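You operate a simulated robot arm through the tools that you are given. There is no shell and no other tool.

You run a simulated robot arm. Do the job below in one go: nothing can be reset, and whatever is moved stays where it is left.

## Task
Hoist the red motor onto the yellow cradle.
Fine: shut the hook latch before lifting; the hook stays in the eye, the chain eased.

The check looks at the end state, three seconds after you hand in, the way a careful person would. Anything else that was tipped, shoved, dropped, spilled or broken makes it a failure.

## Robot
A 6-joint arm with a two-finger gripper, fixed in place. Base frame: the origin is on the floor under the middle of its stand, x ahead of it, y to its left, z up. Lengths are in mm, angles in degrees, forces in N, time in s.
It reaches about 1417 mm from its shoulder. Its first joint turns from -166.0 to 166.0 degrees. Payload 3.43 kg.
Tool frame: the origin (TCP) lies between the finger pads and is the grasp point; the fingertips stand 20 mm ahead of it; z points along the fingers, y is the line along which they close. The gripper opens to 190 mm; its body begins 248 mm behind the TCP.
Orientation is that of the tool frame in the base frame, as a unit quaternion [w, x, y, z]. With the fingers straight down and closing along the base's y, the tool's x points along the base's -x, its y along +y and its z along -z.

## Interface
- The arm moves only by the tool move_arm. Its argument "commands" is a list of rows, each an object (a shift or turn left out is 0, a gripper value left out holds the last) with "linear": the shift along the base's x, y, z in mm, a list of three; "rotation": the turn, a rotation vector about the base's x, y, z in degrees, a list of three; "fingers": the gripper command, from -1 (fully open) to 1 (shut), values between in proportion. In form: [{"linear": [x, y, z], "rotation": [wx, wy, wz], "fingers": fingers}, ...]. A call has 1 to 20 rows; each row is the pose to reach, as a shift and turn from the pose commanded when the call began. A row lasts 0.2 s, in which the tool goes at most 50 mm and 8.6 degrees; a call with a longer step from one row to the next is refused whole, and so is a gripper value outside its range. A pose out of reach is approached as far as the arm can. The call stops where the force on the tool passes 40 N (or 10 N more than at its start, if that is more) or the arm is blocked; 0.2 s more then pass. Each finger travels about 153 mm/s and halts on what it meets, pressing with about 40 N; the grip force reading is that of the motor and also rises with nothing between the fingers. The clock runs only during rows and for 0.2 s after the last one: add rows that repeat a pose to give the fingers time. It gives the time, the measured TCP pose, the force on the tool (base axes), the opening and the grip force at its end, in the units of the frame above (readings bear some noise), with the torque about the TCP (base axes, N m) and any sound that the robot's microphone picked up.
- Cameras (640 x 400 px; columns grow to the right, rows downward): "scene" is fixed at [227.3, -487.3, 1329.5]; the picture's right is [0.73, -0.69, 0.00], its down [-0.09, -0.09, -0.99] and it looks along [0.68, 0.72, -0.13] (base axes); focal length 258 px, centre (320, 200). "wrist" rides on the gripper at [70, -8, -288] in the tool frame; the picture's right is [0.12, 0.99, 0.00], its down [-0.96, 0.12, -0.25] and it looks along [-0.25, 0.03, 0.97] (tool axes); focal length 261 px, centre (320, 200). There is no depth. A picture from a camera that has moved, and an enlarged one, comes with that camera's place and axes in the base frame and with its lens. The place of the scene camera against the robot may be out by one fixed shift of up to 25 mm in any direction.
- get_image(camera): a new picture of that camera. It takes no simulated time.
- lift_body(by): moves the trunk up (or, below 0, down) by that many mm; the arm rides with it, the base frame stays. It gives what a move gives, with no picture.
- inspect(camera, box): a new picture of the part [left, top, right, bottom] of that camera's present view, enlarged. It takes no simulated time.
- sign_off(): hands the job in; it is judged then, once.

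Places have to be worked out from the pictures, the camera data and where the tool is seen. Open the gripper and draw the arm clear of the work before you hand the job in, unless the task says otherwise.

The tools are called after "Request:" by a JSON object that holds its "name" and its "arguments". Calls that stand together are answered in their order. move_arm: Moves the arm, as the interface text tells. Its arguments: {"type":"object","properties":{"commands":{"type":"array","items":{"type":"object","properties":{"linear":{"type":"array","items":{"type":"number"}},"rotation":{"type":"array","items":{"type":"number"}},"fingers":{"type":"number"}}}}},"required":["commands"]} The other tools are called the same way: lift_body (by) moves the trunk up or down; get_image (camera) takes a picture; inspect (camera, box) takes an enlarged picture of a part of a camera's view; sign_off () hands the job in.

At the start:

```text
time: 0.0
ee_pos: [610.9, 190.6, 1486.5]
orientation: [0.0, 0.0, 1.0, 0.0]
force: [-1.0, -0.5, 0.4]
torque: [0.01, 0.0, 0.01]
gripper_width: 190.1
finger_force: 0.1
trunk travel left (down, up): [-325.0, 115.0]
```

scene: 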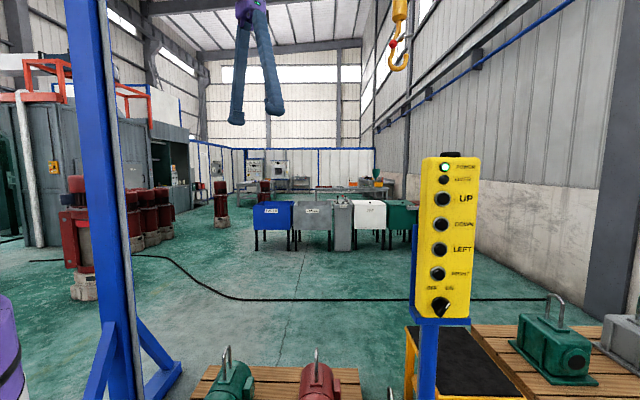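
wrist: 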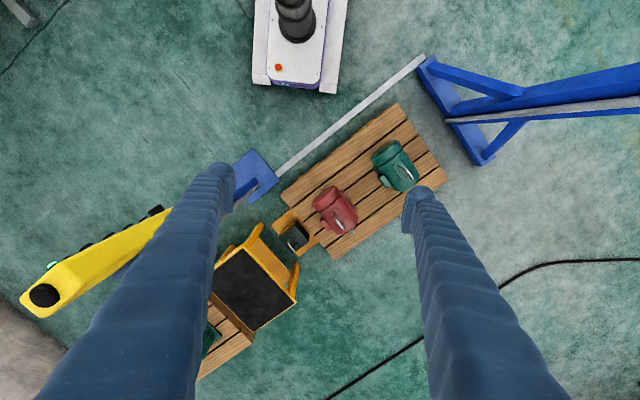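

I'll begin by looking closely at the control pendant, the hook and the motors in the scene view before moving anything.

Request:
{"name": "inspect", "arguments": {"camera": "scene", "box": [390, 140, 500, 330]}}

Request:
{"name": "inspect", "arguments": {"camera": "scene", "box": [360, 0, 440, 80]}}

Request:
{"name": "inspect", "arguments": {"camera": "scene", "box": [180, 300, 640, 400]}}

Request:
{"name": "inspect", "arguments": {"camera": "wrist", "box": [180, 80, 460, 360]}}

```text
2.11 times, centred on (445, 235) of scene
camera zoom: at [227.3, -487.3, 1329.5], right [0.73, -0.69, 0.0], down [-0.09, -0.09, -0.99], along [0.68, 0.72, -0.13], focal length 544 px, centre (57, 126)
```

zoom: 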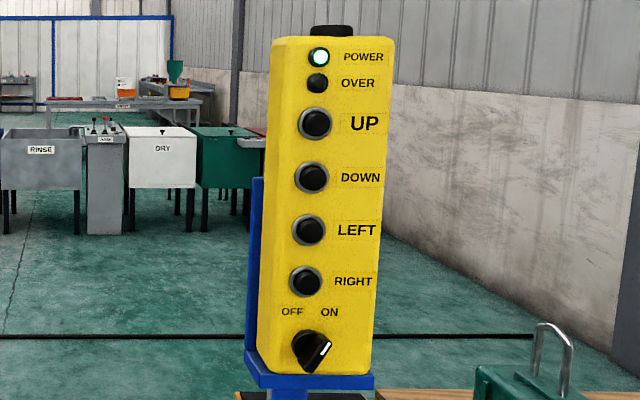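

```text
5.00 times, centred on (400, 40) of scene
camera zoom: at [227.3, -487.3, 1329.5], right [0.73, -0.69, 0.0], down [-0.09, -0.09, -0.99], along [0.68, 0.72, -0.13], focal length 1292 px, centre (-80, 1000)
```

zoom: 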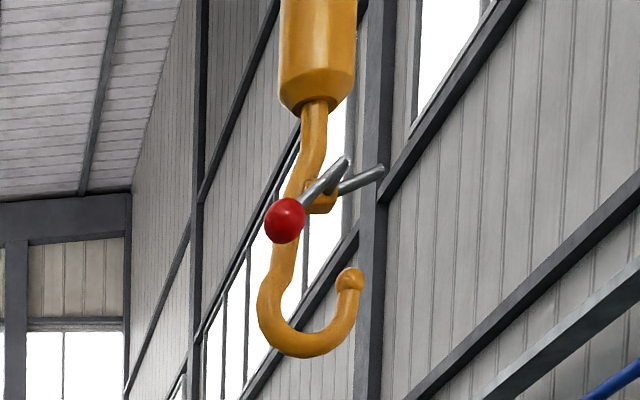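

```text
1.39 times, centred on (410, 350) of scene
camera zoom: at [227.3, -487.3, 1329.5], right [0.73, -0.69, 0.0], down [-0.09, -0.09, -0.99], along [0.68, 0.72, -0.13], focal length 360 px, centre (195, -9)
```

zoom: 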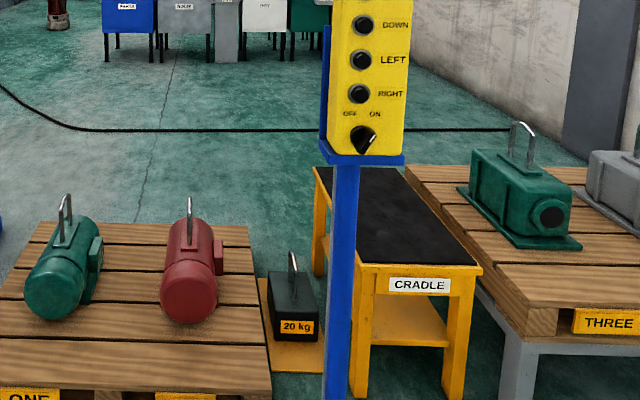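

```text
1.43 times, centred on (320, 220) of wrist
camera zoom: at [539.9, 182.7, 1774.5], right [-0.12, 0.99, 0.0], down [0.96, 0.12, 0.25], along [0.25, 0.03, -0.97], focal length 372 px, centre (320, 171)
```

zoom: 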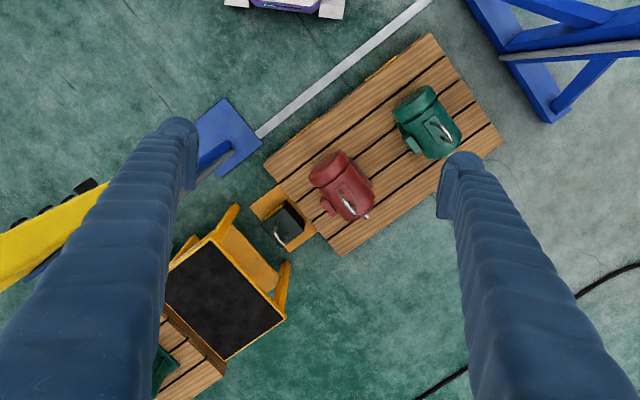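

The pendant (power lamp lit, switch ON) stands near (949,-230), the hook hangs at roughly (1230,100,1750), and the red motor is near (995,331). I'll zoom on the hook latch and the motors' eyes for more detail.

Request:
{"name": "inspect", "arguments": {"camera": "scene", "box": [380, 15, 416, 75]}}

Request:
{"name": "inspect", "arguments": {"camera": "scene", "box": [190, 330, 360, 400]}}

Request:
{"name": "inspect", "arguments": {"camera": "wrist", "box": [270, 130, 440, 260]}}

Request:
{"name": "inspect", "arguments": {"camera": "scene", "box": [0, 0, 320, 200]}}

Request:
{"name": "inspect", "arguments": {"camera": "wrist", "box": [0, 180, 240, 340]}}

```text
6.67 times, centred on (398, 45) of scene
camera zoom: at [227.3, -487.3, 1329.5], right [0.73, -0.69, 0.0], down [-0.09, -0.09, -0.99], along [0.68, 0.72, -0.13], focal length 1723 px, centre (-200, 1233)
```

zoom: 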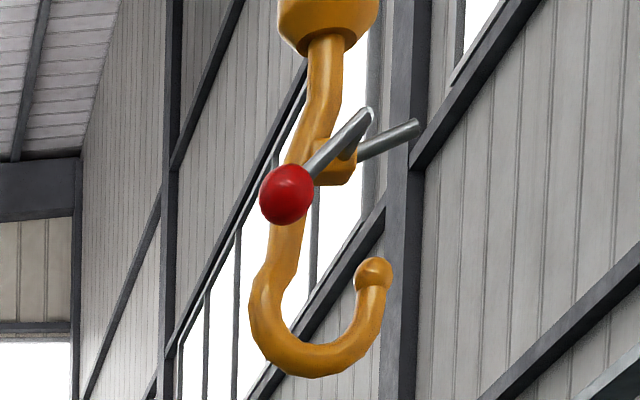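

```text
3.76 times, centred on (275, 365) of scene
camera zoom: at [227.3, -487.3, 1329.5], right [0.73, -0.69, 0.0], down [-0.09, -0.09, -0.99], along [0.68, 0.72, -0.13], focal length 973 px, centre (489, -421)
```

zoom: 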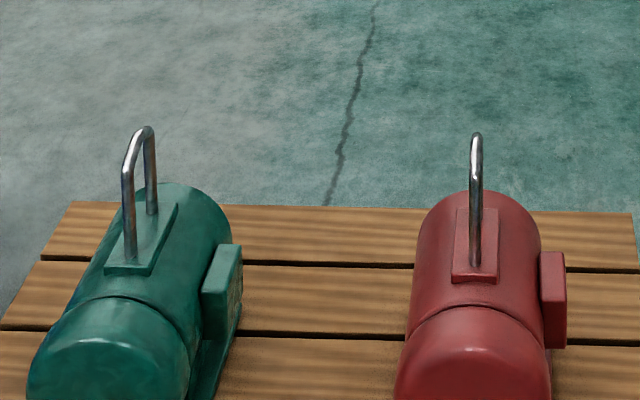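

```text
3.08 times, centred on (355, 195) of wrist
camera zoom: at [539.9, 182.7, 1774.5], right [-0.12, 0.99, 0.0], down [0.96, 0.12, 0.25], along [0.25, 0.03, -0.97], focal length 802 px, centre (212, 215)
```

zoom: 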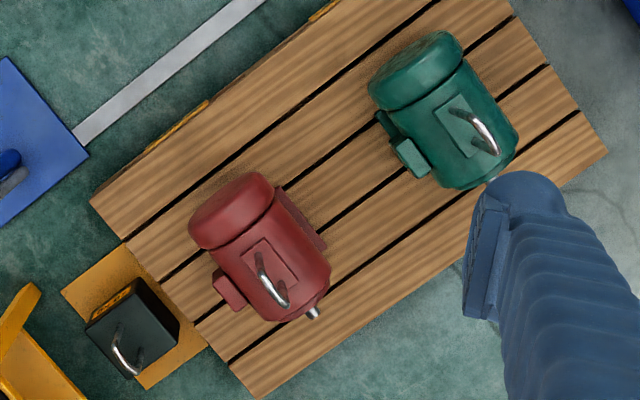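

```text
2.00 times, centred on (160, 100) of scene
camera zoom: at [227.3, -487.3, 1329.5], right [0.73, -0.69, 0.0], down [-0.09, -0.09, -0.99], along [0.68, 0.72, -0.13], focal length 517 px, centre (640, 400)
```

zoom: 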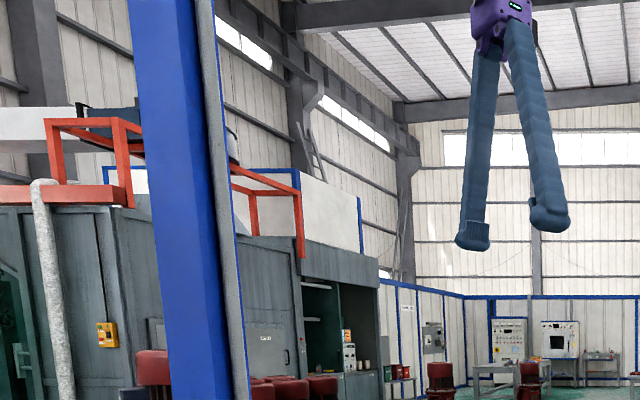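

```text
2.50 times, centred on (120, 260) of wrist
camera zoom: at [539.9, 182.7, 1774.5], right [-0.12, 0.99, 0.0], down [0.96, 0.12, 0.25], along [0.25, 0.03, -0.97], focal length 652 px, centre (820, 50)
```

zoom: 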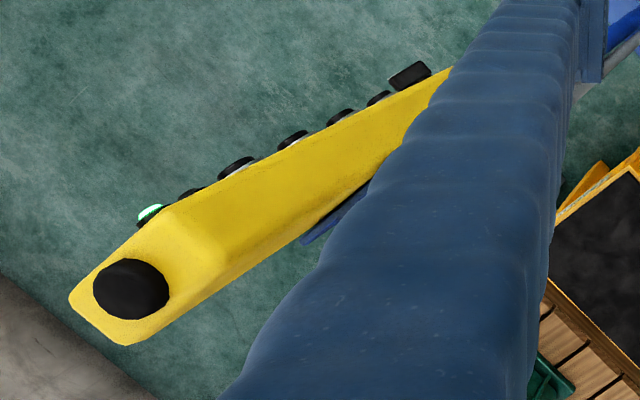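

The pictures put the pendant's button column near x≈819, y≈-260 (UP z≈1270, DOWN ≈1215, LEFT ≈1160, RIGHT ≈1105), and its face points towards about (-0.69,-0.73). I'll close the gripper and turn the tool in free space to face the pendant, with the wrist camera on top.

Request:
{"name": "move_arm", "arguments": {"commands": [{"linear": [-5, -8, 0], "rotation": [5.54, 2.39, -5.54], "fingers": 1}, {"linear": [-10, -16, 0], "rotation": [11.09, 4.78, -11.09], "fingers": 1}, {"linear": [-15, -24, 0], "rotation": [16.63, 7.17, -16.63], "fingers": 1}, {"linear": [-20, -32, 0], "rotation": [22.18, 9.56, -22.18], "fingers": 1}, {"linear": [-25, -40, 0], "rotation": [27.72, 11.94, -27.72], "fingers": 1}, {"linear": [-30, -48, 0], "rotation": [33.27, 14.33, -33.27], "fingers": 1}, {"linear": [-35, -56, 0], "rotation": [38.81, 16.72, -38.81], "fingers": 1}, {"linear": [-40, -64, 0], "rotation": [44.36, 19.11, -44.36], "fingers": 1}, {"linear": [-45, -72, 0], "rotation": [49.9, 21.5, -49.9], "fingers": 1}, {"linear": [-50, -80, 0], "rotation": [55.44, 23.89, -55.44], "fingers": 1}, {"linear": [-55, -88, 0], "rotation": [60.99, 26.28, -60.99], "fingers": 1}, {"linear": [-60, -96, 0], "rotation": [66.53, 28.67, -66.53], "fingers": 1}, {"linear": [-65, -104, 0], "rotation": [72.08, 31.06, -72.08], "fingers": 1}, {"linear": [-70, -112, 0], "rotation": [77.62, 33.44, -77.62], "fingers": 1}, {"linear": [-75, -120, 0], "rotation": [83.17, 35.83, -83.17], "fingers": 1}, {"linear": [-80, -128, 0], "rotation": [88.71, 38.22, -88.71], "fingers": 1}, {"linear": [-85, -136, 0], "rotation": [94.26, 40.61, -94.26], "fingers": 1}, {"linear": [-90, -144, 0], "rotation": [99.8, 43.0, -99.8], "fingers": 1}, {"linear": [-90, -144, 0], "rotation": [99.8, 43.0, -99.8], "fingers": 1}]}}

```text
time: 4.0
ee_pos: [543.3, 18.8, 1502.8]
orientation: [-0.281, 0.649, 0.281, 0.648]
force: [-0.7, 0.2, 0.1]
torque: [0.02, 0.0, 0.02]
gripper_width: 0.0
finger_force: 34.6
out of reach, approached as far as the arm can: row 18, 19
trunk travel left (down, up): [-325.0, 115.0]
```

The tool is now level and facing the pendant direction, a bit short in position because it was folded near the base. I'll move it out towards a standoff in front of the pendant.

Request:
{"name": "move_arm", "arguments": {"commands": [{"linear": [0, -45, 0]}, {"linear": [0, -90, 0]}, {"linear": [0, -135, -10]}, {"linear": [10, -175, -30]}, {"linear": [20, -215, -50]}, {"linear": [35, -255, -70]}, {"linear": [50, -295, -90]}, {"linear": [65, -330, -110]}, {"linear": [80, -365, -130]}, {"linear": [80, -365, -130]}]}}

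Request:
{"name": "get_image", "arguments": {"camera": "wrist"}}

Request:
{"name": "get_image", "arguments": {"camera": "scene"}}

```text
time: 6.2
ee_pos: [621.2, -347.5, 1373.2]
orientation: [-0.28, 0.649, 0.279, 0.65]
force: [-0.1, 0.9, -0.4]
torque: [0.0, -0.04, 0.04]
gripper_width: 0.1
finger_force: 34.1
trunk travel left (down, up): [-325.0, 115.0]
```

```text
taken
camera wrist: at [417.9, -550.8, 1444.6], right [0.72, -0.68, 0.12], down [-0.09, -0.26, -0.96], along [0.69, 0.68, -0.25], focal length 261 px, centre (320, 200)
```

wrist: 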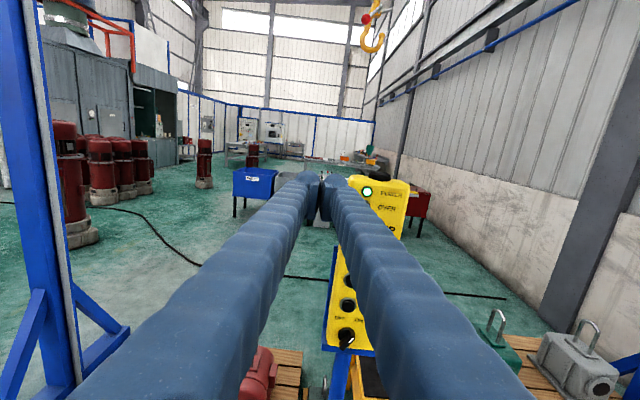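

```text
taken
```

scene: 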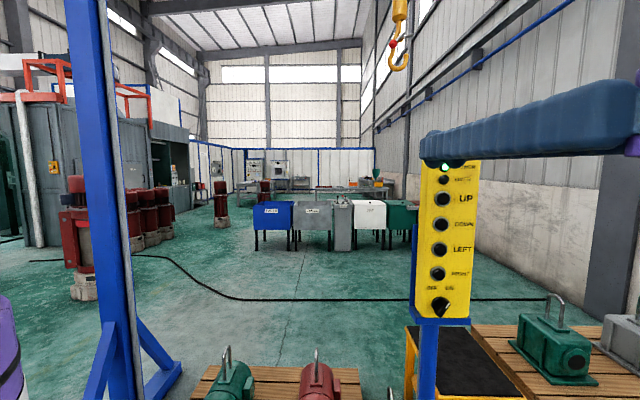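

Both cameras have a clear view. I'll zoom on the fingertip against the pendant to calibrate.

Request:
{"name": "inspect", "arguments": {"camera": "scene", "box": [400, 100, 500, 220]}}

Request:
{"name": "inspect", "arguments": {"camera": "wrist", "box": [260, 150, 440, 360]}}

Request:
{"name": "inspect", "arguments": {"camera": "wrist", "box": [340, 0, 410, 70]}}

```text
3.33 times, centred on (450, 160) of scene
camera zoom: at [227.3, -487.3, 1329.5], right [0.73, -0.69, 0.0], down [-0.09, -0.09, -0.99], along [0.68, 0.72, -0.13], focal length 861 px, centre (-113, 333)
```

zoom: 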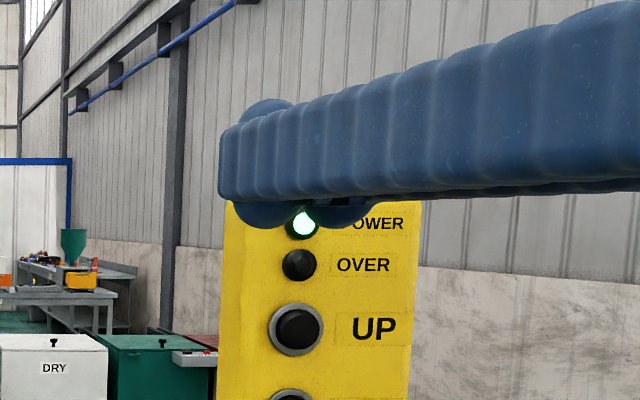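

```text
1.90 times, centred on (350, 255) of wrist
camera zoom: at [417.9, -550.8, 1444.6], right [0.72, -0.68, 0.12], down [-0.09, -0.26, -0.96], along [0.69, 0.68, -0.25], focal length 496 px, centre (263, 95)
```

zoom: 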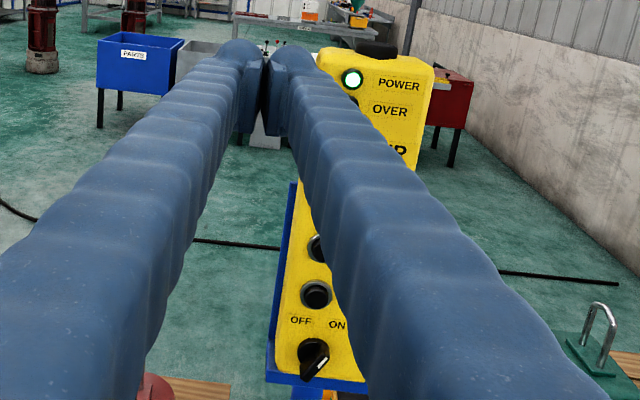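

```text
5.71 times, centred on (375, 35) of wrist
camera zoom: at [417.9, -550.8, 1444.6], right [0.72, -0.68, 0.12], down [-0.09, -0.26, -0.96], along [0.69, 0.68, -0.25], focal length 1489 px, centre (6, 1143)
```

zoom: 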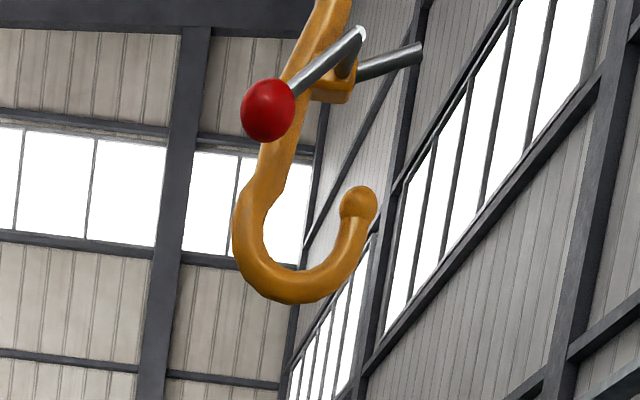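

I'll zoom tighter on the fingertips to see which part of them leads.

Request:
{"name": "inspect", "arguments": {"camera": "wrist", "box": [280, 160, 380, 230]}}

Request:
{"name": "inspect", "arguments": {"camera": "scene", "box": [410, 120, 470, 180]}}

```text
5.71 times, centred on (330, 195) of wrist
camera zoom: at [417.9, -550.8, 1444.6], right [0.72, -0.68, 0.12], down [-0.09, -0.26, -0.96], along [0.69, 0.68, -0.25], focal length 1489 px, centre (263, 229)
```

zoom: 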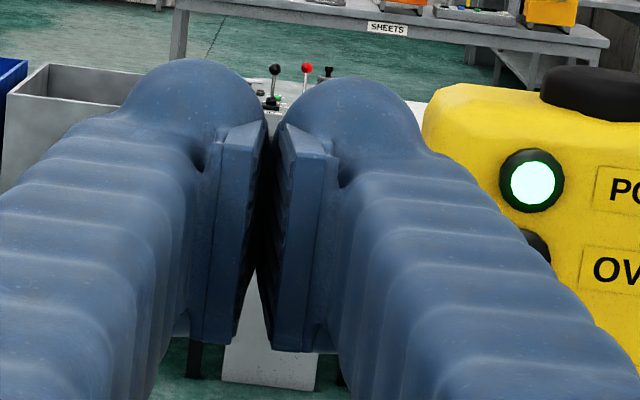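

```text
6.67 times, centred on (440, 150) of scene
camera zoom: at [227.3, -487.3, 1329.5], right [0.73, -0.69, 0.0], down [-0.09, -0.09, -0.99], along [0.68, 0.72, -0.13], focal length 1723 px, centre (-480, 533)
```

zoom: 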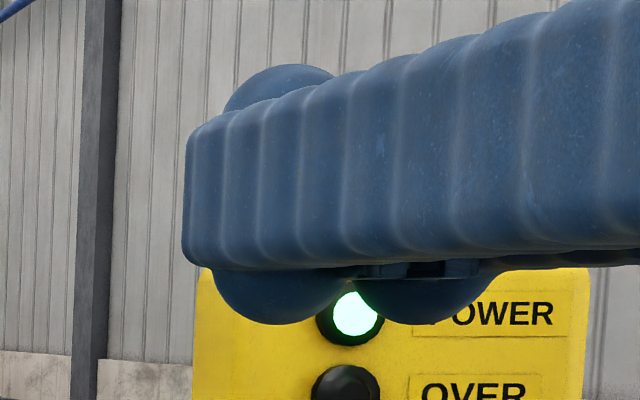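

The two wrist views together place the power lamp at about (827,-266,1349), so the scene camera sits roughly 22 mm higher than stated. The buttons come out near (825,-268) with UP 1278, DOWN 1219, LEFT 1160 and RIGHT 1101. I'll move to a standoff in front of LEFT and check alignment.

Request:
{"name": "move_arm", "arguments": {"commands": [{"linear": [20, 0, -45]}, {"linear": [45, 0, -90]}, {"linear": [75, 5, -130]}, {"linear": [100, 10, -170]}, {"linear": [125, 15, -205]}, {"linear": [145, 21, -213]}, {"linear": [145, 21, -213]}]}}

Request:
{"name": "inspect", "arguments": {"camera": "scene", "box": [390, 130, 510, 330]}}

Request:
{"name": "get_image", "arguments": {"camera": "wrist"}}

```text
refused: row 2 steps farther than a row can; nothing moved
```

```text
2.00 times, centred on (450, 230) of scene
camera zoom: at [227.3, -487.3, 1329.5], right [0.73, -0.69, 0.0], down [-0.09, -0.09, -0.99], along [0.68, 0.72, -0.13], focal length 517 px, centre (60, 140)
```

zoom: 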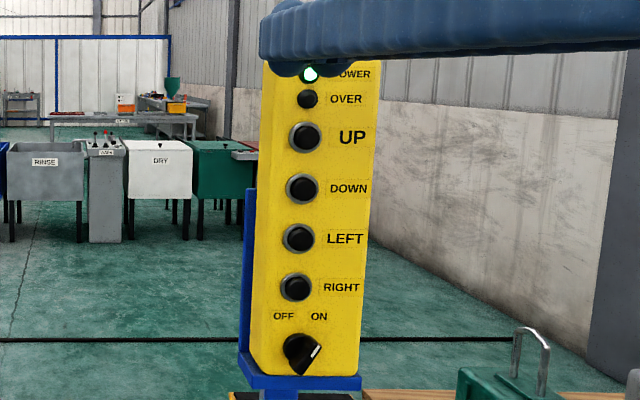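

```text
taken
camera wrist: at [417.9, -550.8, 1444.6], right [0.72, -0.68, 0.12], down [-0.09, -0.26, -0.96], along [0.69, 0.68, -0.25], focal length 261 px, centre (320, 200)
```

wrist: 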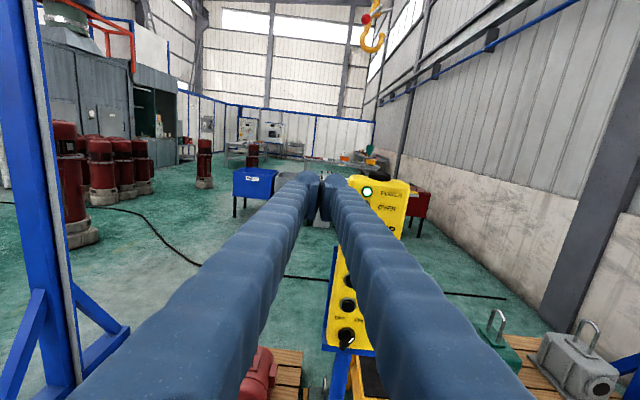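

The move was refused because one row was a touch too long, so nothing moved. I'll repeat it with smaller steps.

Request:
{"name": "move_arm", "arguments": {"commands": [{"linear": [15, 2, -40]}, {"linear": [35, 4, -80]}, {"linear": [58, 7, -118]}, {"linear": [83, 11, -155]}, {"linear": [110, 15, -190]}, {"linear": [135, 19, -213]}, {"linear": [145, 21, -213]}, {"linear": [145, 21, -213]}]}}

Request:
{"name": "inspect", "arguments": {"camera": "scene", "box": [390, 130, 510, 330]}}

Request:
{"name": "get_image", "arguments": {"camera": "wrist"}}

```text
time: 8.0
ee_pos: [768.8, -325.4, 1159.1]
orientation: [-0.28, 0.649, 0.28, 0.649]
force: [0.4, 0.3, -0.3]
torque: [0.03, -0.01, -0.01]
gripper_width: 0.0
finger_force: 34.1
trunk travel left (down, up): [-325.0, 115.0]
```

```text
2.00 times, centred on (450, 230) of scene
camera zoom: at [227.3, -487.3, 1329.5], right [0.73, -0.69, 0.0], down [-0.09, -0.09, -0.99], along [0.68, 0.72, -0.13], focal length 517 px, centre (60, 140)
```

zoom: 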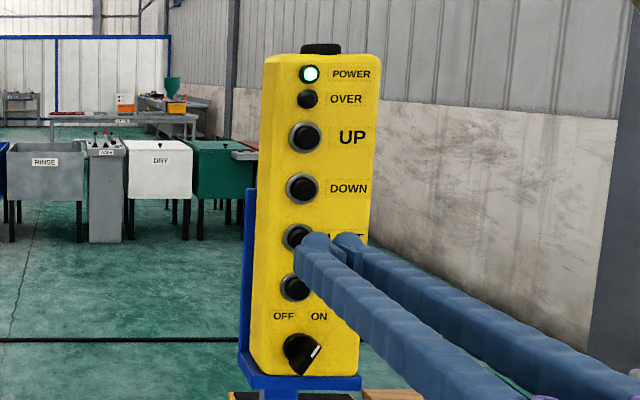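

```text
taken
camera wrist: at [564.0, -528.2, 1230.2], right [0.72, -0.68, 0.12], down [-0.09, -0.26, -0.96], along [0.69, 0.68, -0.25], focal length 261 px, centre (320, 200)
```

wrist: 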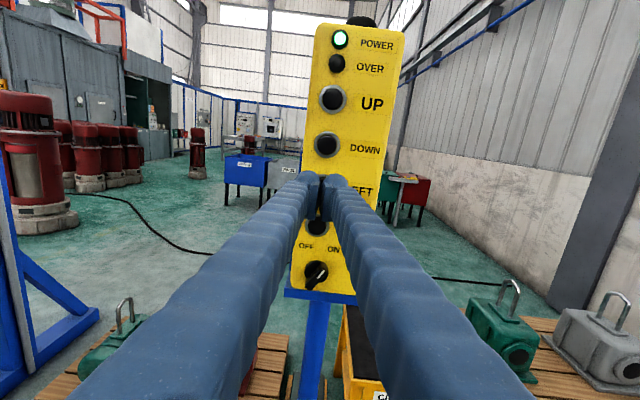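

The fingertips line up with LEFT (about 4 mm high). I'll correct that, advance close, then creep in to find contact.

Request:
{"name": "move_arm", "arguments": {"commands": [{"linear": [13.7, 14.5, -4]}, {"linear": [27.5, 29.1, -4]}, {"linear": [34.4, 36.4, -4]}, {"linear": [36.4, 38.5, -4]}, {"linear": [38.5, 40.7, -4]}, {"linear": [38.5, 40.7, -4]}]}}

Request:
{"name": "get_image", "arguments": {"camera": "scene"}}

```text
time: 9.4
ee_pos: [805.7, -286.2, 1154.2]
orientation: [-0.28, 0.65, 0.279, 0.649]
force: [0.7, 0.3, 0.2]
torque: [-0.01, -0.02, 0.01]
gripper_width: 0.2
finger_force: 34.5
trunk travel left (down, up): [-325.0, 115.0]
```

```text
taken
```

scene: 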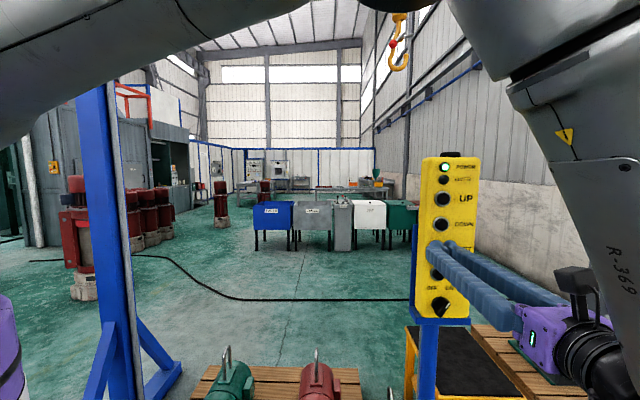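

No contact yet, and no sound. I'll creep forward 8 mm in small steps and watch the force, sound and picture.

Request:
{"name": "move_arm", "arguments": {"commands": [{"linear": [1.4, 1.5, 0]}, {"linear": [2.7, 2.9, 0]}, {"linear": [4.1, 4.4, 0]}, {"linear": [5.5, 5.8, 0]}]}}

Request:
{"name": "inspect", "arguments": {"camera": "scene", "box": [360, 0, 440, 80]}}

Request:
{"name": "inspect", "arguments": {"camera": "scene", "box": [390, 130, 510, 330]}}

```text
time: 10.4
ee_pos: [812.3, -278.5, 1155.2]
orientation: [-0.281, 0.65, 0.279, 0.649]
force: [-1.8, -1.3, -0.2]
torque: [0.02, 0.03, -0.01]
gripper_width: 0.1
finger_force: 34.3
trunk travel left (down, up): [-325.0, 115.0]
```

```text
5.00 times, centred on (400, 40) of scene
camera zoom: at [227.3, -487.3, 1329.5], right [0.73, -0.69, 0.0], down [-0.09, -0.09, -0.99], along [0.68, 0.72, -0.13], focal length 1292 px, centre (-80, 1000)
```

zoom: 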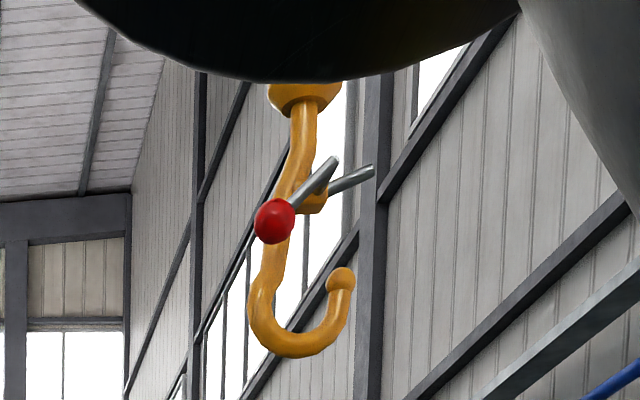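

```text
2.00 times, centred on (450, 230) of scene
camera zoom: at [227.3, -487.3, 1329.5], right [0.73, -0.69, 0.0], down [-0.09, -0.09, -0.99], along [0.68, 0.72, -0.13], focal length 517 px, centre (60, 140)
```

zoom: 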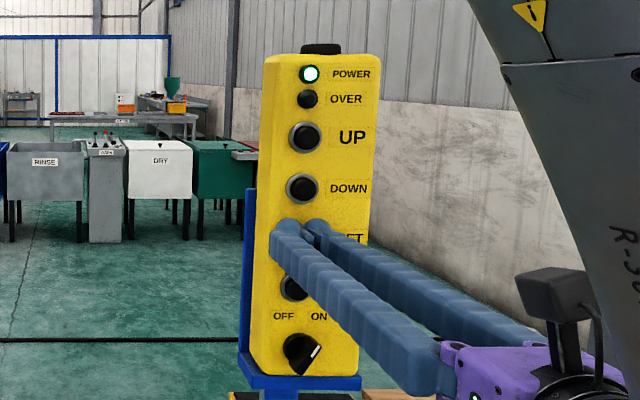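

LEFT is pressed (about 2 N) and the hook has started moving left. By my triangulation the hook must travel roughly 430 mm so its tip sits left of the red motor's eye, so I'll hold for 2 s and measure the speed.

Request:
{"name": "move_arm", "arguments": {"commands": [{"linear": [0.7, 0.7, 0]}, {"linear": [0.7, 0.7, 0]}, {"linear": [0.7, 0.7, 0]}, {"linear": [0.7, 0.7, 0]}, {"linear": [0.7, 0.7, 0]}, {"linear": [0.7, 0.7, 0]}, {"linear": [0.7, 0.7, 0]}, {"linear": [0.7, 0.7, 0]}, {"linear": [0.7, 0.7, 0]}, {"linear": [0.7, 0.7, 0]}]}}

Request:
{"name": "get_image", "arguments": {"camera": "scene"}}

Request:
{"name": "get_image", "arguments": {"camera": "wrist"}}

```text
time: 12.6
ee_pos: [812.8, -278.6, 1154.8]
orientation: [-0.281, 0.649, 0.279, 0.649]
force: [-4.6, -2.3, -0.9]
torque: [-0.01, 0.02, -0.07]
gripper_width: 0.0
finger_force: 34.5
trunk travel left (down, up): [-325.0, 115.0]
```

```text
taken
```

scene: 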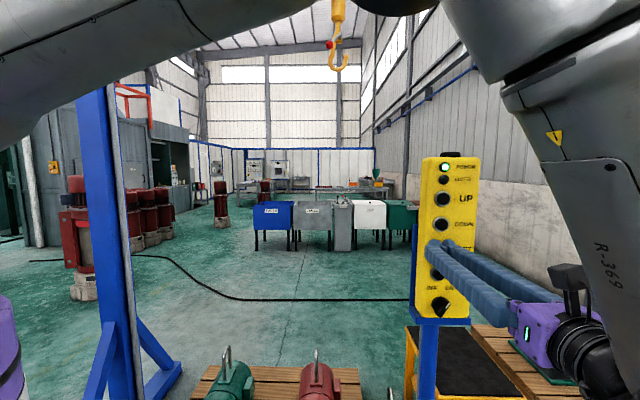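

```text
taken
camera wrist: at [608.7, -481.9, 1226.4], right [0.72, -0.68, 0.12], down [-0.09, -0.26, -0.96], along [0.69, 0.68, -0.25], focal length 261 px, centre (320, 200)
```

wrist: 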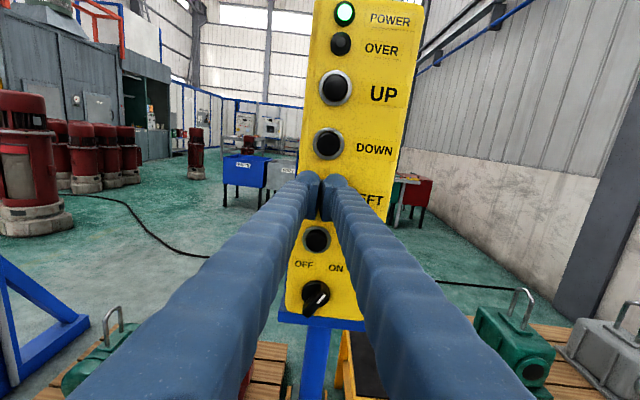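

The trolley runs at about 110 mm/s. The hook bottom now sits at u≈337 and the eye at u≈316, so I'll hold about 1 s longer, then back off.

Request:
{"name": "move_arm", "arguments": {"commands": [{"linear": [0, 0, 0]}, {"linear": [0, 0, 0]}, {"linear": [0, 0, 0]}, {"linear": [0, 0, 0]}, {"linear": [0, 0, 0]}, {"linear": [-14, -14.5, 0]}, {"linear": [-14, -14.5, 0]}]}}

Request:
{"name": "get_image", "arguments": {"camera": "scene"}}

Request:
{"name": "get_image", "arguments": {"camera": "wrist"}}

```text
time: 14.2
ee_pos: [799.0, -292.9, 1155.5]
orientation: [-0.28, 0.65, 0.279, 0.649]
force: [0.1, -0.1, 0.0]
torque: [0.06, 0.0, 0.08]
gripper_width: 0.3
finger_force: 34.1
trunk travel left (down, up): [-325.0, 115.0]
```

```text
taken
```

scene: 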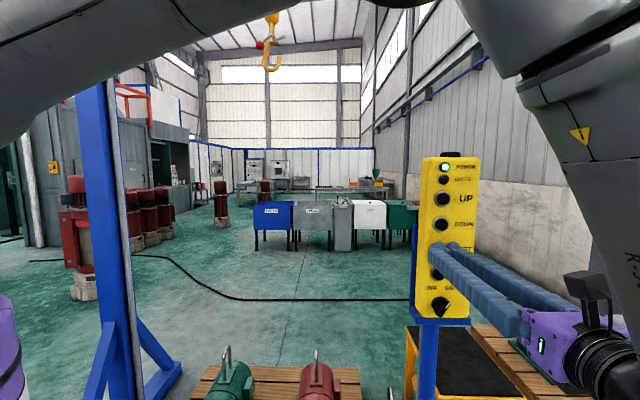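

```text
taken
camera wrist: at [595.6, -496.0, 1226.0], right [0.72, -0.68, 0.12], down [-0.09, -0.26, -0.96], along [0.69, 0.68, -0.25], focal length 261 px, centre (320, 200)
```

wrist: 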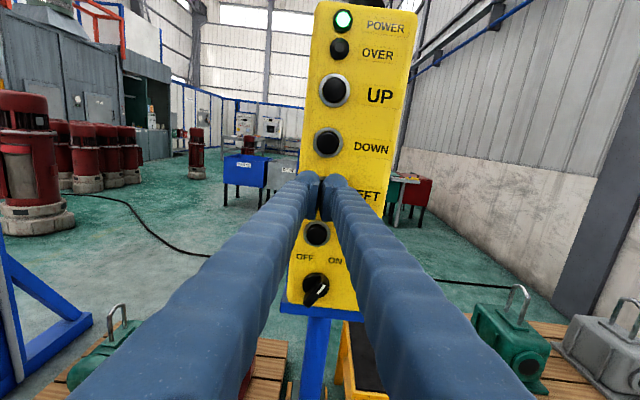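

The trolley accelerated and the hook is now at u≈270, left of the eye and between the two motors, which suits lowering. I'll wait a second to see whether it still coasts or swings.

Request:
{"name": "move_arm", "arguments": {"commands": [{"linear": [-14, -14.5, 0]}, {"linear": [-14, -14.5, 0]}, {"linear": [-14, -14.5, 0]}, {"linear": [-14, -14.5, 0]}]}}

Request:
{"name": "inspect", "arguments": {"camera": "scene", "box": [230, 0, 310, 80]}}

```text
time: 15.2
ee_pos: [786.0, -307.3, 1153.5]
orientation: [-0.28, 0.65, 0.279, 0.649]
force: [-0.2, 0.0, -0.1]
torque: [-0.01, 0.01, 0.04]
gripper_width: 0.0
finger_force: 34.2
trunk travel left (down, up): [-325.0, 115.0]
```

```text
5.00 times, centred on (270, 40) of scene
camera zoom: at [227.3, -487.3, 1329.5], right [0.73, -0.69, 0.0], down [-0.09, -0.09, -0.99], along [0.68, 0.72, -0.13], focal length 1292 px, centre (570, 1000)
```

zoom: 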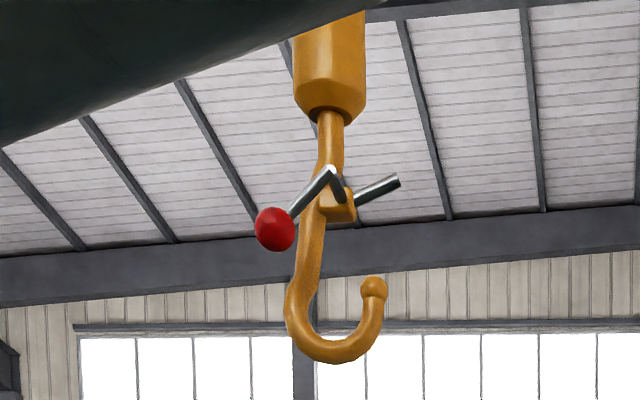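

The hook has settled at e≈300 mm along the beam, in the gap between the motors, and the open latch is clearly visible. Next I'll move up to DOWN and press it for about a second to gauge hoist speed.

Request:
{"name": "move_arm", "arguments": {"commands": [{"linear": [0, 0, 40]}, {"linear": [0, 0, 61]}, {"linear": [0, 0, 61]}, {"linear": [14, 14.5, 61]}, {"linear": [22, 23, 61]}, {"linear": [28, 29, 61]}, {"linear": [28.5, 29.5, 61]}, {"linear": [28.5, 29.5, 61]}, {"linear": [28.5, 29.5, 61]}]}}

Request:
{"name": "get_image", "arguments": {"camera": "scene"}}

Request:
{"name": "inspect", "arguments": {"camera": "scene", "box": [390, 130, 510, 330]}}

```text
time: 17.2
ee_pos: [813.1, -278.5, 1216.4]
orientation: [-0.28, 0.65, 0.278, 0.65]
force: [-10.8, -5.9, -2.1]
torque: [-0.03, 0.05, -0.07]
gripper_width: 0.1
finger_force: 34.3
trunk travel left (down, up): [-325.0, 115.0]
```

```text
taken
```

scene: 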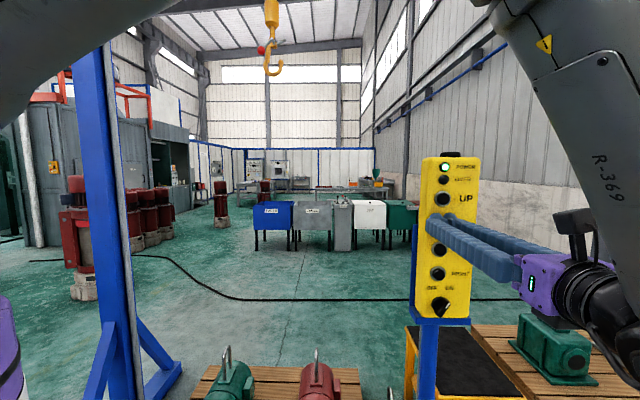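

```text
2.00 times, centred on (450, 230) of scene
camera zoom: at [227.3, -487.3, 1329.5], right [0.73, -0.69, 0.0], down [-0.09, -0.09, -0.99], along [0.68, 0.72, -0.13], focal length 517 px, centre (60, 140)
```

zoom: 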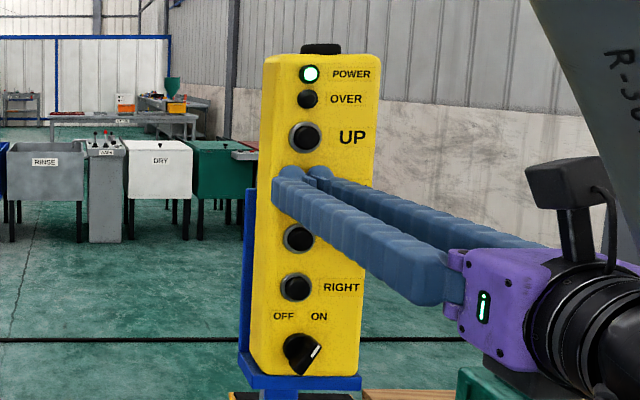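

DOWN is pressed (about 12 N) and the hook is starting to descend. I'll hold another 2 s and look again.

Request:
{"name": "move_arm", "arguments": {"commands": [{"linear": [0, 0, 0]}, {"linear": [0, 0, 0]}, {"linear": [0, 0, 0]}, {"linear": [0, 0, 0]}, {"linear": [0, 0, 0]}, {"linear": [0, 0, 0]}, {"linear": [0, 0, 0]}, {"linear": [0, 0, 0]}, {"linear": [0, 0, 0]}]}}

Request:
{"name": "get_image", "arguments": {"camera": "scene"}}

```text
time: 19.2
ee_pos: [813.3, -277.9, 1216.5]
orientation: [-0.28, 0.65, 0.279, 0.65]
force: [-9.9, -7.7, -2.8]
torque: [-0.01, 0.07, -0.04]
gripper_width: 0.3
finger_force: 33.6
trunk travel left (down, up): [-325.0, 115.0]
```

```text
taken
```

scene: 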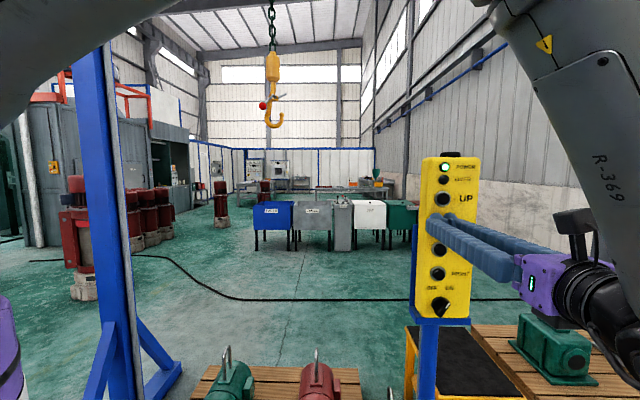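

The hook has come down to z≈1515. There are roughly 1160 mm left to the eye level, so I'll hold 2 s more.

Request:
{"name": "move_arm", "arguments": {"commands": [{"linear": [0, 0, 0]}, {"linear": [0, 0, 0]}, {"linear": [0, 0, 0]}, {"linear": [0, 0, 0]}, {"linear": [0, 0, 0]}, {"linear": [0, 0, 0]}, {"linear": [0, 0, 0]}, {"linear": [0, 0, 0]}, {"linear": [0, 0, 0]}]}}

Request:
{"name": "get_image", "arguments": {"camera": "scene"}}

```text
time: 21.2
ee_pos: [812.6, -278.6, 1217.2]
orientation: [-0.28, 0.649, 0.279, 0.65]
force: [-7.1, -9.1, 0.5]
torque: [0.02, 0.04, -0.17]
gripper_width: 0.1
finger_force: 34.2
trunk travel left (down, up): [-325.0, 115.0]
```

```text
taken
```

scene: 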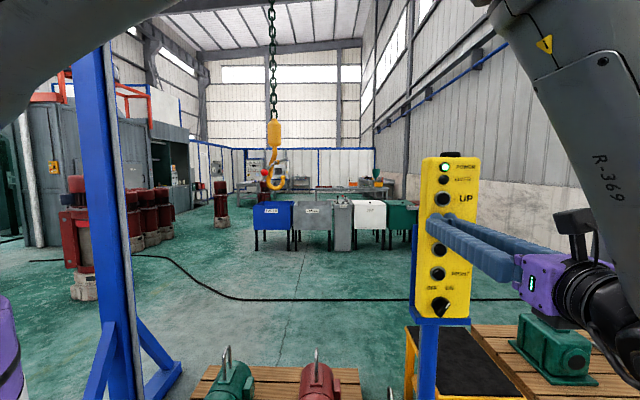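

The hook bottom is now at about z≈1245, descending around 135 mm/s. I'll hold about 3.6 s more and then check.

Request:
{"name": "move_arm", "arguments": {"commands": [{"linear": [0, 0, 0]}, {"linear": [0, 0, 0]}, {"linear": [0, 0, 0]}, {"linear": [0, 0, 0]}, {"linear": [0, 0, 0]}, {"linear": [0, 0, 0]}, {"linear": [0, 0, 0]}, {"linear": [0, 0, 0]}, {"linear": [0, 0, 0]}, {"linear": [0, 0, 0]}, {"linear": [0, 0, 0]}, {"linear": [0, 0, 0]}, {"linear": [0, 0, 0]}, {"linear": [0, 0, 0]}, {"linear": [0, 0, 0]}, {"linear": [0, 0, 0]}, {"linear": [0, 0, 0]}]}}

Request:
{"name": "get_image", "arguments": {"camera": "scene"}}

Request:
{"name": "get_image", "arguments": {"camera": "wrist"}}

```text
time: 24.8
ee_pos: [813.3, -277.3, 1216.7]
orientation: [-0.28, 0.65, 0.279, 0.65]
force: [-6.3, -10.0, 0.8]
torque: [-0.02, 0.01, -0.17]
gripper_width: 0.0
finger_force: 34.6
trunk travel left (down, up): [-325.0, 115.0]
```

```text
taken
```

scene: 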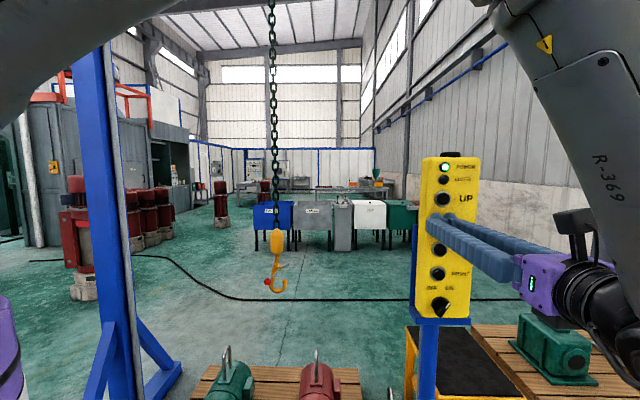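

```text
taken
camera wrist: at [608.7, -481.3, 1287.6], right [0.72, -0.68, 0.12], down [-0.09, -0.26, -0.96], along [0.69, 0.68, -0.25], focal length 261 px, centre (320, 200)
```

wrist: 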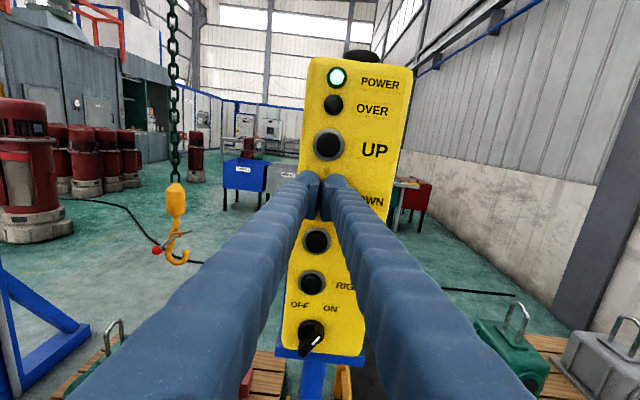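

Two-camera triangulation puts the hook bottom at (864,453,774). Across the beam it is within about 10 mm of the eye. I'll hold about 2.2 s more, then release near z≈470.

Request:
{"name": "move_arm", "arguments": {"commands": [{"linear": [0, 0, 0]}, {"linear": [0, 0, 0]}, {"linear": [0, 0, 0]}, {"linear": [0, 0, 0]}, {"linear": [0, 0, 0]}, {"linear": [0, 0, 0]}, {"linear": [0, 0, 0]}, {"linear": [0, 0, 0]}, {"linear": [0, 0, 0]}, {"linear": [0, 0, 0]}, {"linear": [-20, -21, 0]}, {"linear": [-20, -21, 0]}, {"linear": [-20, -21, 0]}]}}

Request:
{"name": "get_image", "arguments": {"camera": "scene"}}

Request:
{"name": "inspect", "arguments": {"camera": "scene", "box": [210, 280, 370, 400]}}

Request:
{"name": "get_image", "arguments": {"camera": "wrist"}}

```text
time: 27.6
ee_pos: [794.1, -297.9, 1216.4]
orientation: [-0.28, 0.649, 0.28, 0.649]
force: [0.1, 0.8, -0.2]
torque: [-0.03, 0.07, -0.03]
gripper_width: 0.0
finger_force: 34.1
trunk travel left (down, up): [-325.0, 115.0]
```

```text
taken
```

scene: 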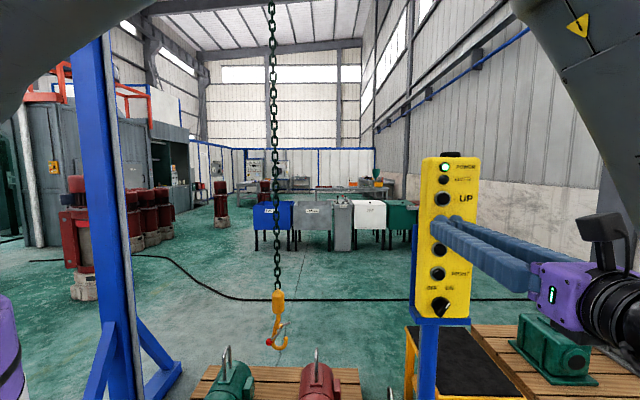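

```text
3.33 times, centred on (290, 340) of scene
camera zoom: at [227.3, -487.3, 1329.5], right [0.73, -0.69, 0.0], down [-0.09, -0.09, -0.99], along [0.68, 0.72, -0.13], focal length 861 px, centre (420, -267)
```

zoom: 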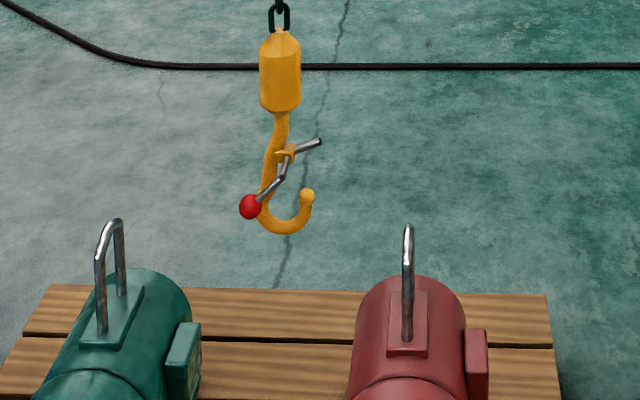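

```text
taken
camera wrist: at [590.1, -500.1, 1287.7], right [0.72, -0.68, 0.12], down [-0.09, -0.26, -0.96], along [0.69, 0.68, -0.25], focal length 261 px, centre (320, 200)
```

wrist: 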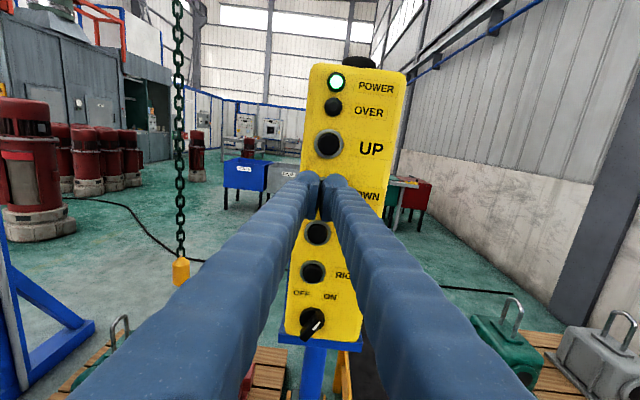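

The hook bottom is now at z≈480, hanging between the two motors and facing right towards the red eye. For the tip to pass under the eye's bar the bottom should be at about 350, so I'll press DOWN for about 1.3 s.

Request:
{"name": "move_arm", "arguments": {"commands": [{"linear": [14, 14.7, 0]}, {"linear": [20, 21, 0]}, {"linear": [20, 21, 0]}, {"linear": [20, 21, 0]}, {"linear": [20, 21, 0]}, {"linear": [20, 21, 0]}, {"linear": [20, 21, 0]}, {"linear": [20, 21, 0]}, {"linear": [0, 0, 0]}, {"linear": [0, 0, 0]}, {"linear": [0, 0, 0]}]}}

Request:
{"name": "inspect", "arguments": {"camera": "scene", "box": [210, 280, 370, 400]}}

```text
time: 30.0
ee_pos: [793.1, -297.4, 1217.7]
orientation: [-0.28, 0.649, 0.28, 0.65]
force: [-0.6, 0.8, 0.3]
torque: [-0.02, 0.02, -0.08]
gripper_width: 0.0
finger_force: 34.5
trunk travel left (down, up): [-325.0, 115.0]
```

```text
3.33 times, centred on (290, 340) of scene
camera zoom: at [227.3, -487.3, 1329.5], right [0.73, -0.69, 0.0], down [-0.09, -0.09, -0.99], along [0.68, 0.72, -0.13], focal length 861 px, centre (420, -267)
```

zoom: 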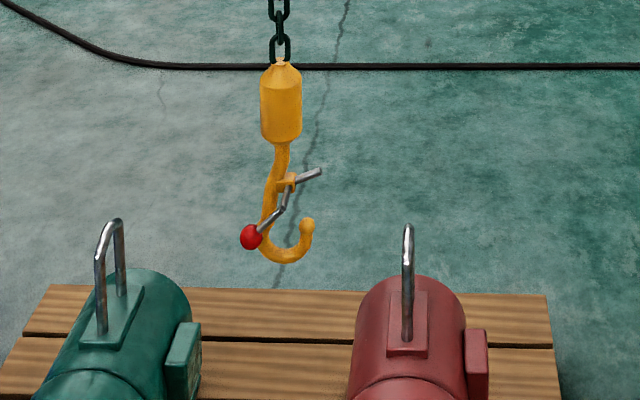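

That short press lowered it 43 mm (bottom z≈436), so the hoist starts slowly. I'll repeat the same press and check again.

Request:
{"name": "move_arm", "arguments": {"commands": [{"linear": [14, 14.7, 0]}, {"linear": [20, 21, 0]}, {"linear": [20, 21, 0]}, {"linear": [20, 21, 0]}, {"linear": [20, 21, 0]}, {"linear": [20, 21, 0]}, {"linear": [20, 21, 0]}, {"linear": [20, 21, 0]}, {"linear": [0, 0, 0]}, {"linear": [0, 0, 0]}, {"linear": [0, 0, 0]}]}}

Request:
{"name": "inspect", "arguments": {"camera": "scene", "box": [210, 280, 370, 400]}}

```text
time: 32.4
ee_pos: [794.2, -297.8, 1216.6]
orientation: [-0.28, 0.649, 0.28, 0.65]
force: [0.2, 0.5, 0.0]
torque: [-0.02, 0.03, -0.05]
gripper_width: 0.2
finger_force: 34.2
trunk travel left (down, up): [-325.0, 115.0]
```

```text
3.33 times, centred on (290, 340) of scene
camera zoom: at [227.3, -487.3, 1329.5], right [0.73, -0.69, 0.0], down [-0.09, -0.09, -0.99], along [0.68, 0.72, -0.13], focal length 861 px, centre (420, -267)
```

zoom: 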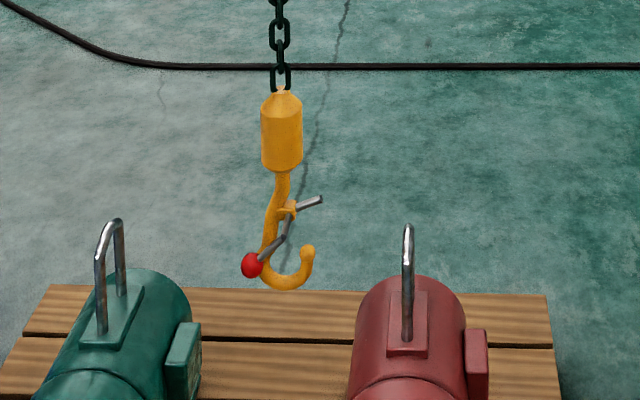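

The bottom is at z≈391 and each press gives about 44 mm. One more identical press puts the tip about 18 mm below the eye bar, with the hook bottom about 12 mm above the eye's base plate.

Request:
{"name": "move_arm", "arguments": {"commands": [{"linear": [14, 14.7, 0]}, {"linear": [20, 21, 0]}, {"linear": [20, 21, 0]}, {"linear": [20, 21, 0]}, {"linear": [20, 21, 0]}, {"linear": [20, 21, 0]}, {"linear": [20, 21, 0]}, {"linear": [20, 21, 0]}, {"linear": [0, 0, 0]}, {"linear": [0, 0, 0]}, {"linear": [0, 0, 0]}]}}

Request:
{"name": "inspect", "arguments": {"camera": "scene", "box": [210, 280, 370, 400]}}

```text
time: 34.8
ee_pos: [794.3, -298.5, 1216.6]
orientation: [-0.28, 0.649, 0.28, 0.65]
force: [-0.6, -0.1, 0.3]
torque: [-0.01, -0.03, -0.02]
gripper_width: 0.0
finger_force: 34.3
trunk travel left (down, up): [-325.0, 115.0]
```

```text
3.33 times, centred on (290, 340) of scene
camera zoom: at [227.3, -487.3, 1329.5], right [0.73, -0.69, 0.0], down [-0.09, -0.09, -0.99], along [0.68, 0.72, -0.13], focal length 861 px, centre (420, -267)
```

zoom: 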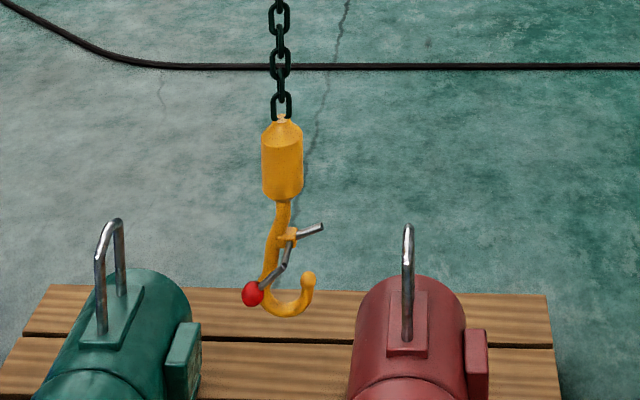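

The tip top (row 271) is now below the bar and the bottom (row 317) is above the plate. Next I'll go to RIGHT and give a short press to bring the hook towards the eye, about 170 mm in total.

Request:
{"name": "move_arm", "arguments": {"commands": [{"linear": [0, 0, -45]}, {"linear": [0, 0, -90]}, {"linear": [0, 0, -120]}, {"linear": [0, 0, -120]}, {"linear": [14, 14.7, -120]}, {"linear": [20, 21, -120]}, {"linear": [20, 21, -120]}, {"linear": [20, 21, -120]}, {"linear": [20, 21, -120]}, {"linear": [20, 21, -120]}, {"linear": [0, 0, -120]}, {"linear": [0, 0, -120]}, {"linear": [0, 0, -120]}]}}

Request:
{"name": "inspect", "arguments": {"camera": "scene", "box": [210, 280, 370, 400]}}

Request:
{"name": "get_image", "arguments": {"camera": "scene"}}

```text
time: 37.6
ee_pos: [793.2, -297.7, 1095.8]
orientation: [-0.28, 0.65, 0.279, 0.649]
force: [-0.1, -0.6, 0.8]
torque: [-0.05, 0.0, -0.02]
gripper_width: 0.1
finger_force: 34.5
trunk travel left (down, up): [-325.0, 115.0]
```

```text
3.33 times, centred on (290, 340) of scene
camera zoom: at [227.3, -487.3, 1329.5], right [0.73, -0.69, 0.0], down [-0.09, -0.09, -0.99], along [0.68, 0.72, -0.13], focal length 861 px, centre (420, -267)
```

zoom: 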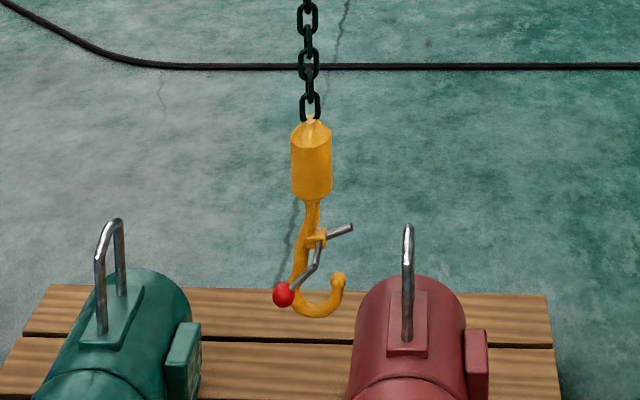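

```text
taken
```

scene: 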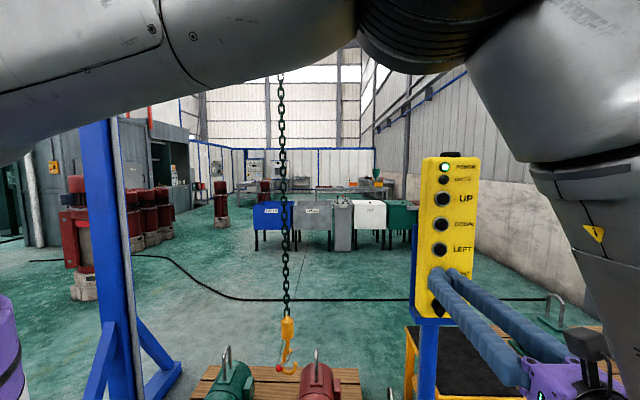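

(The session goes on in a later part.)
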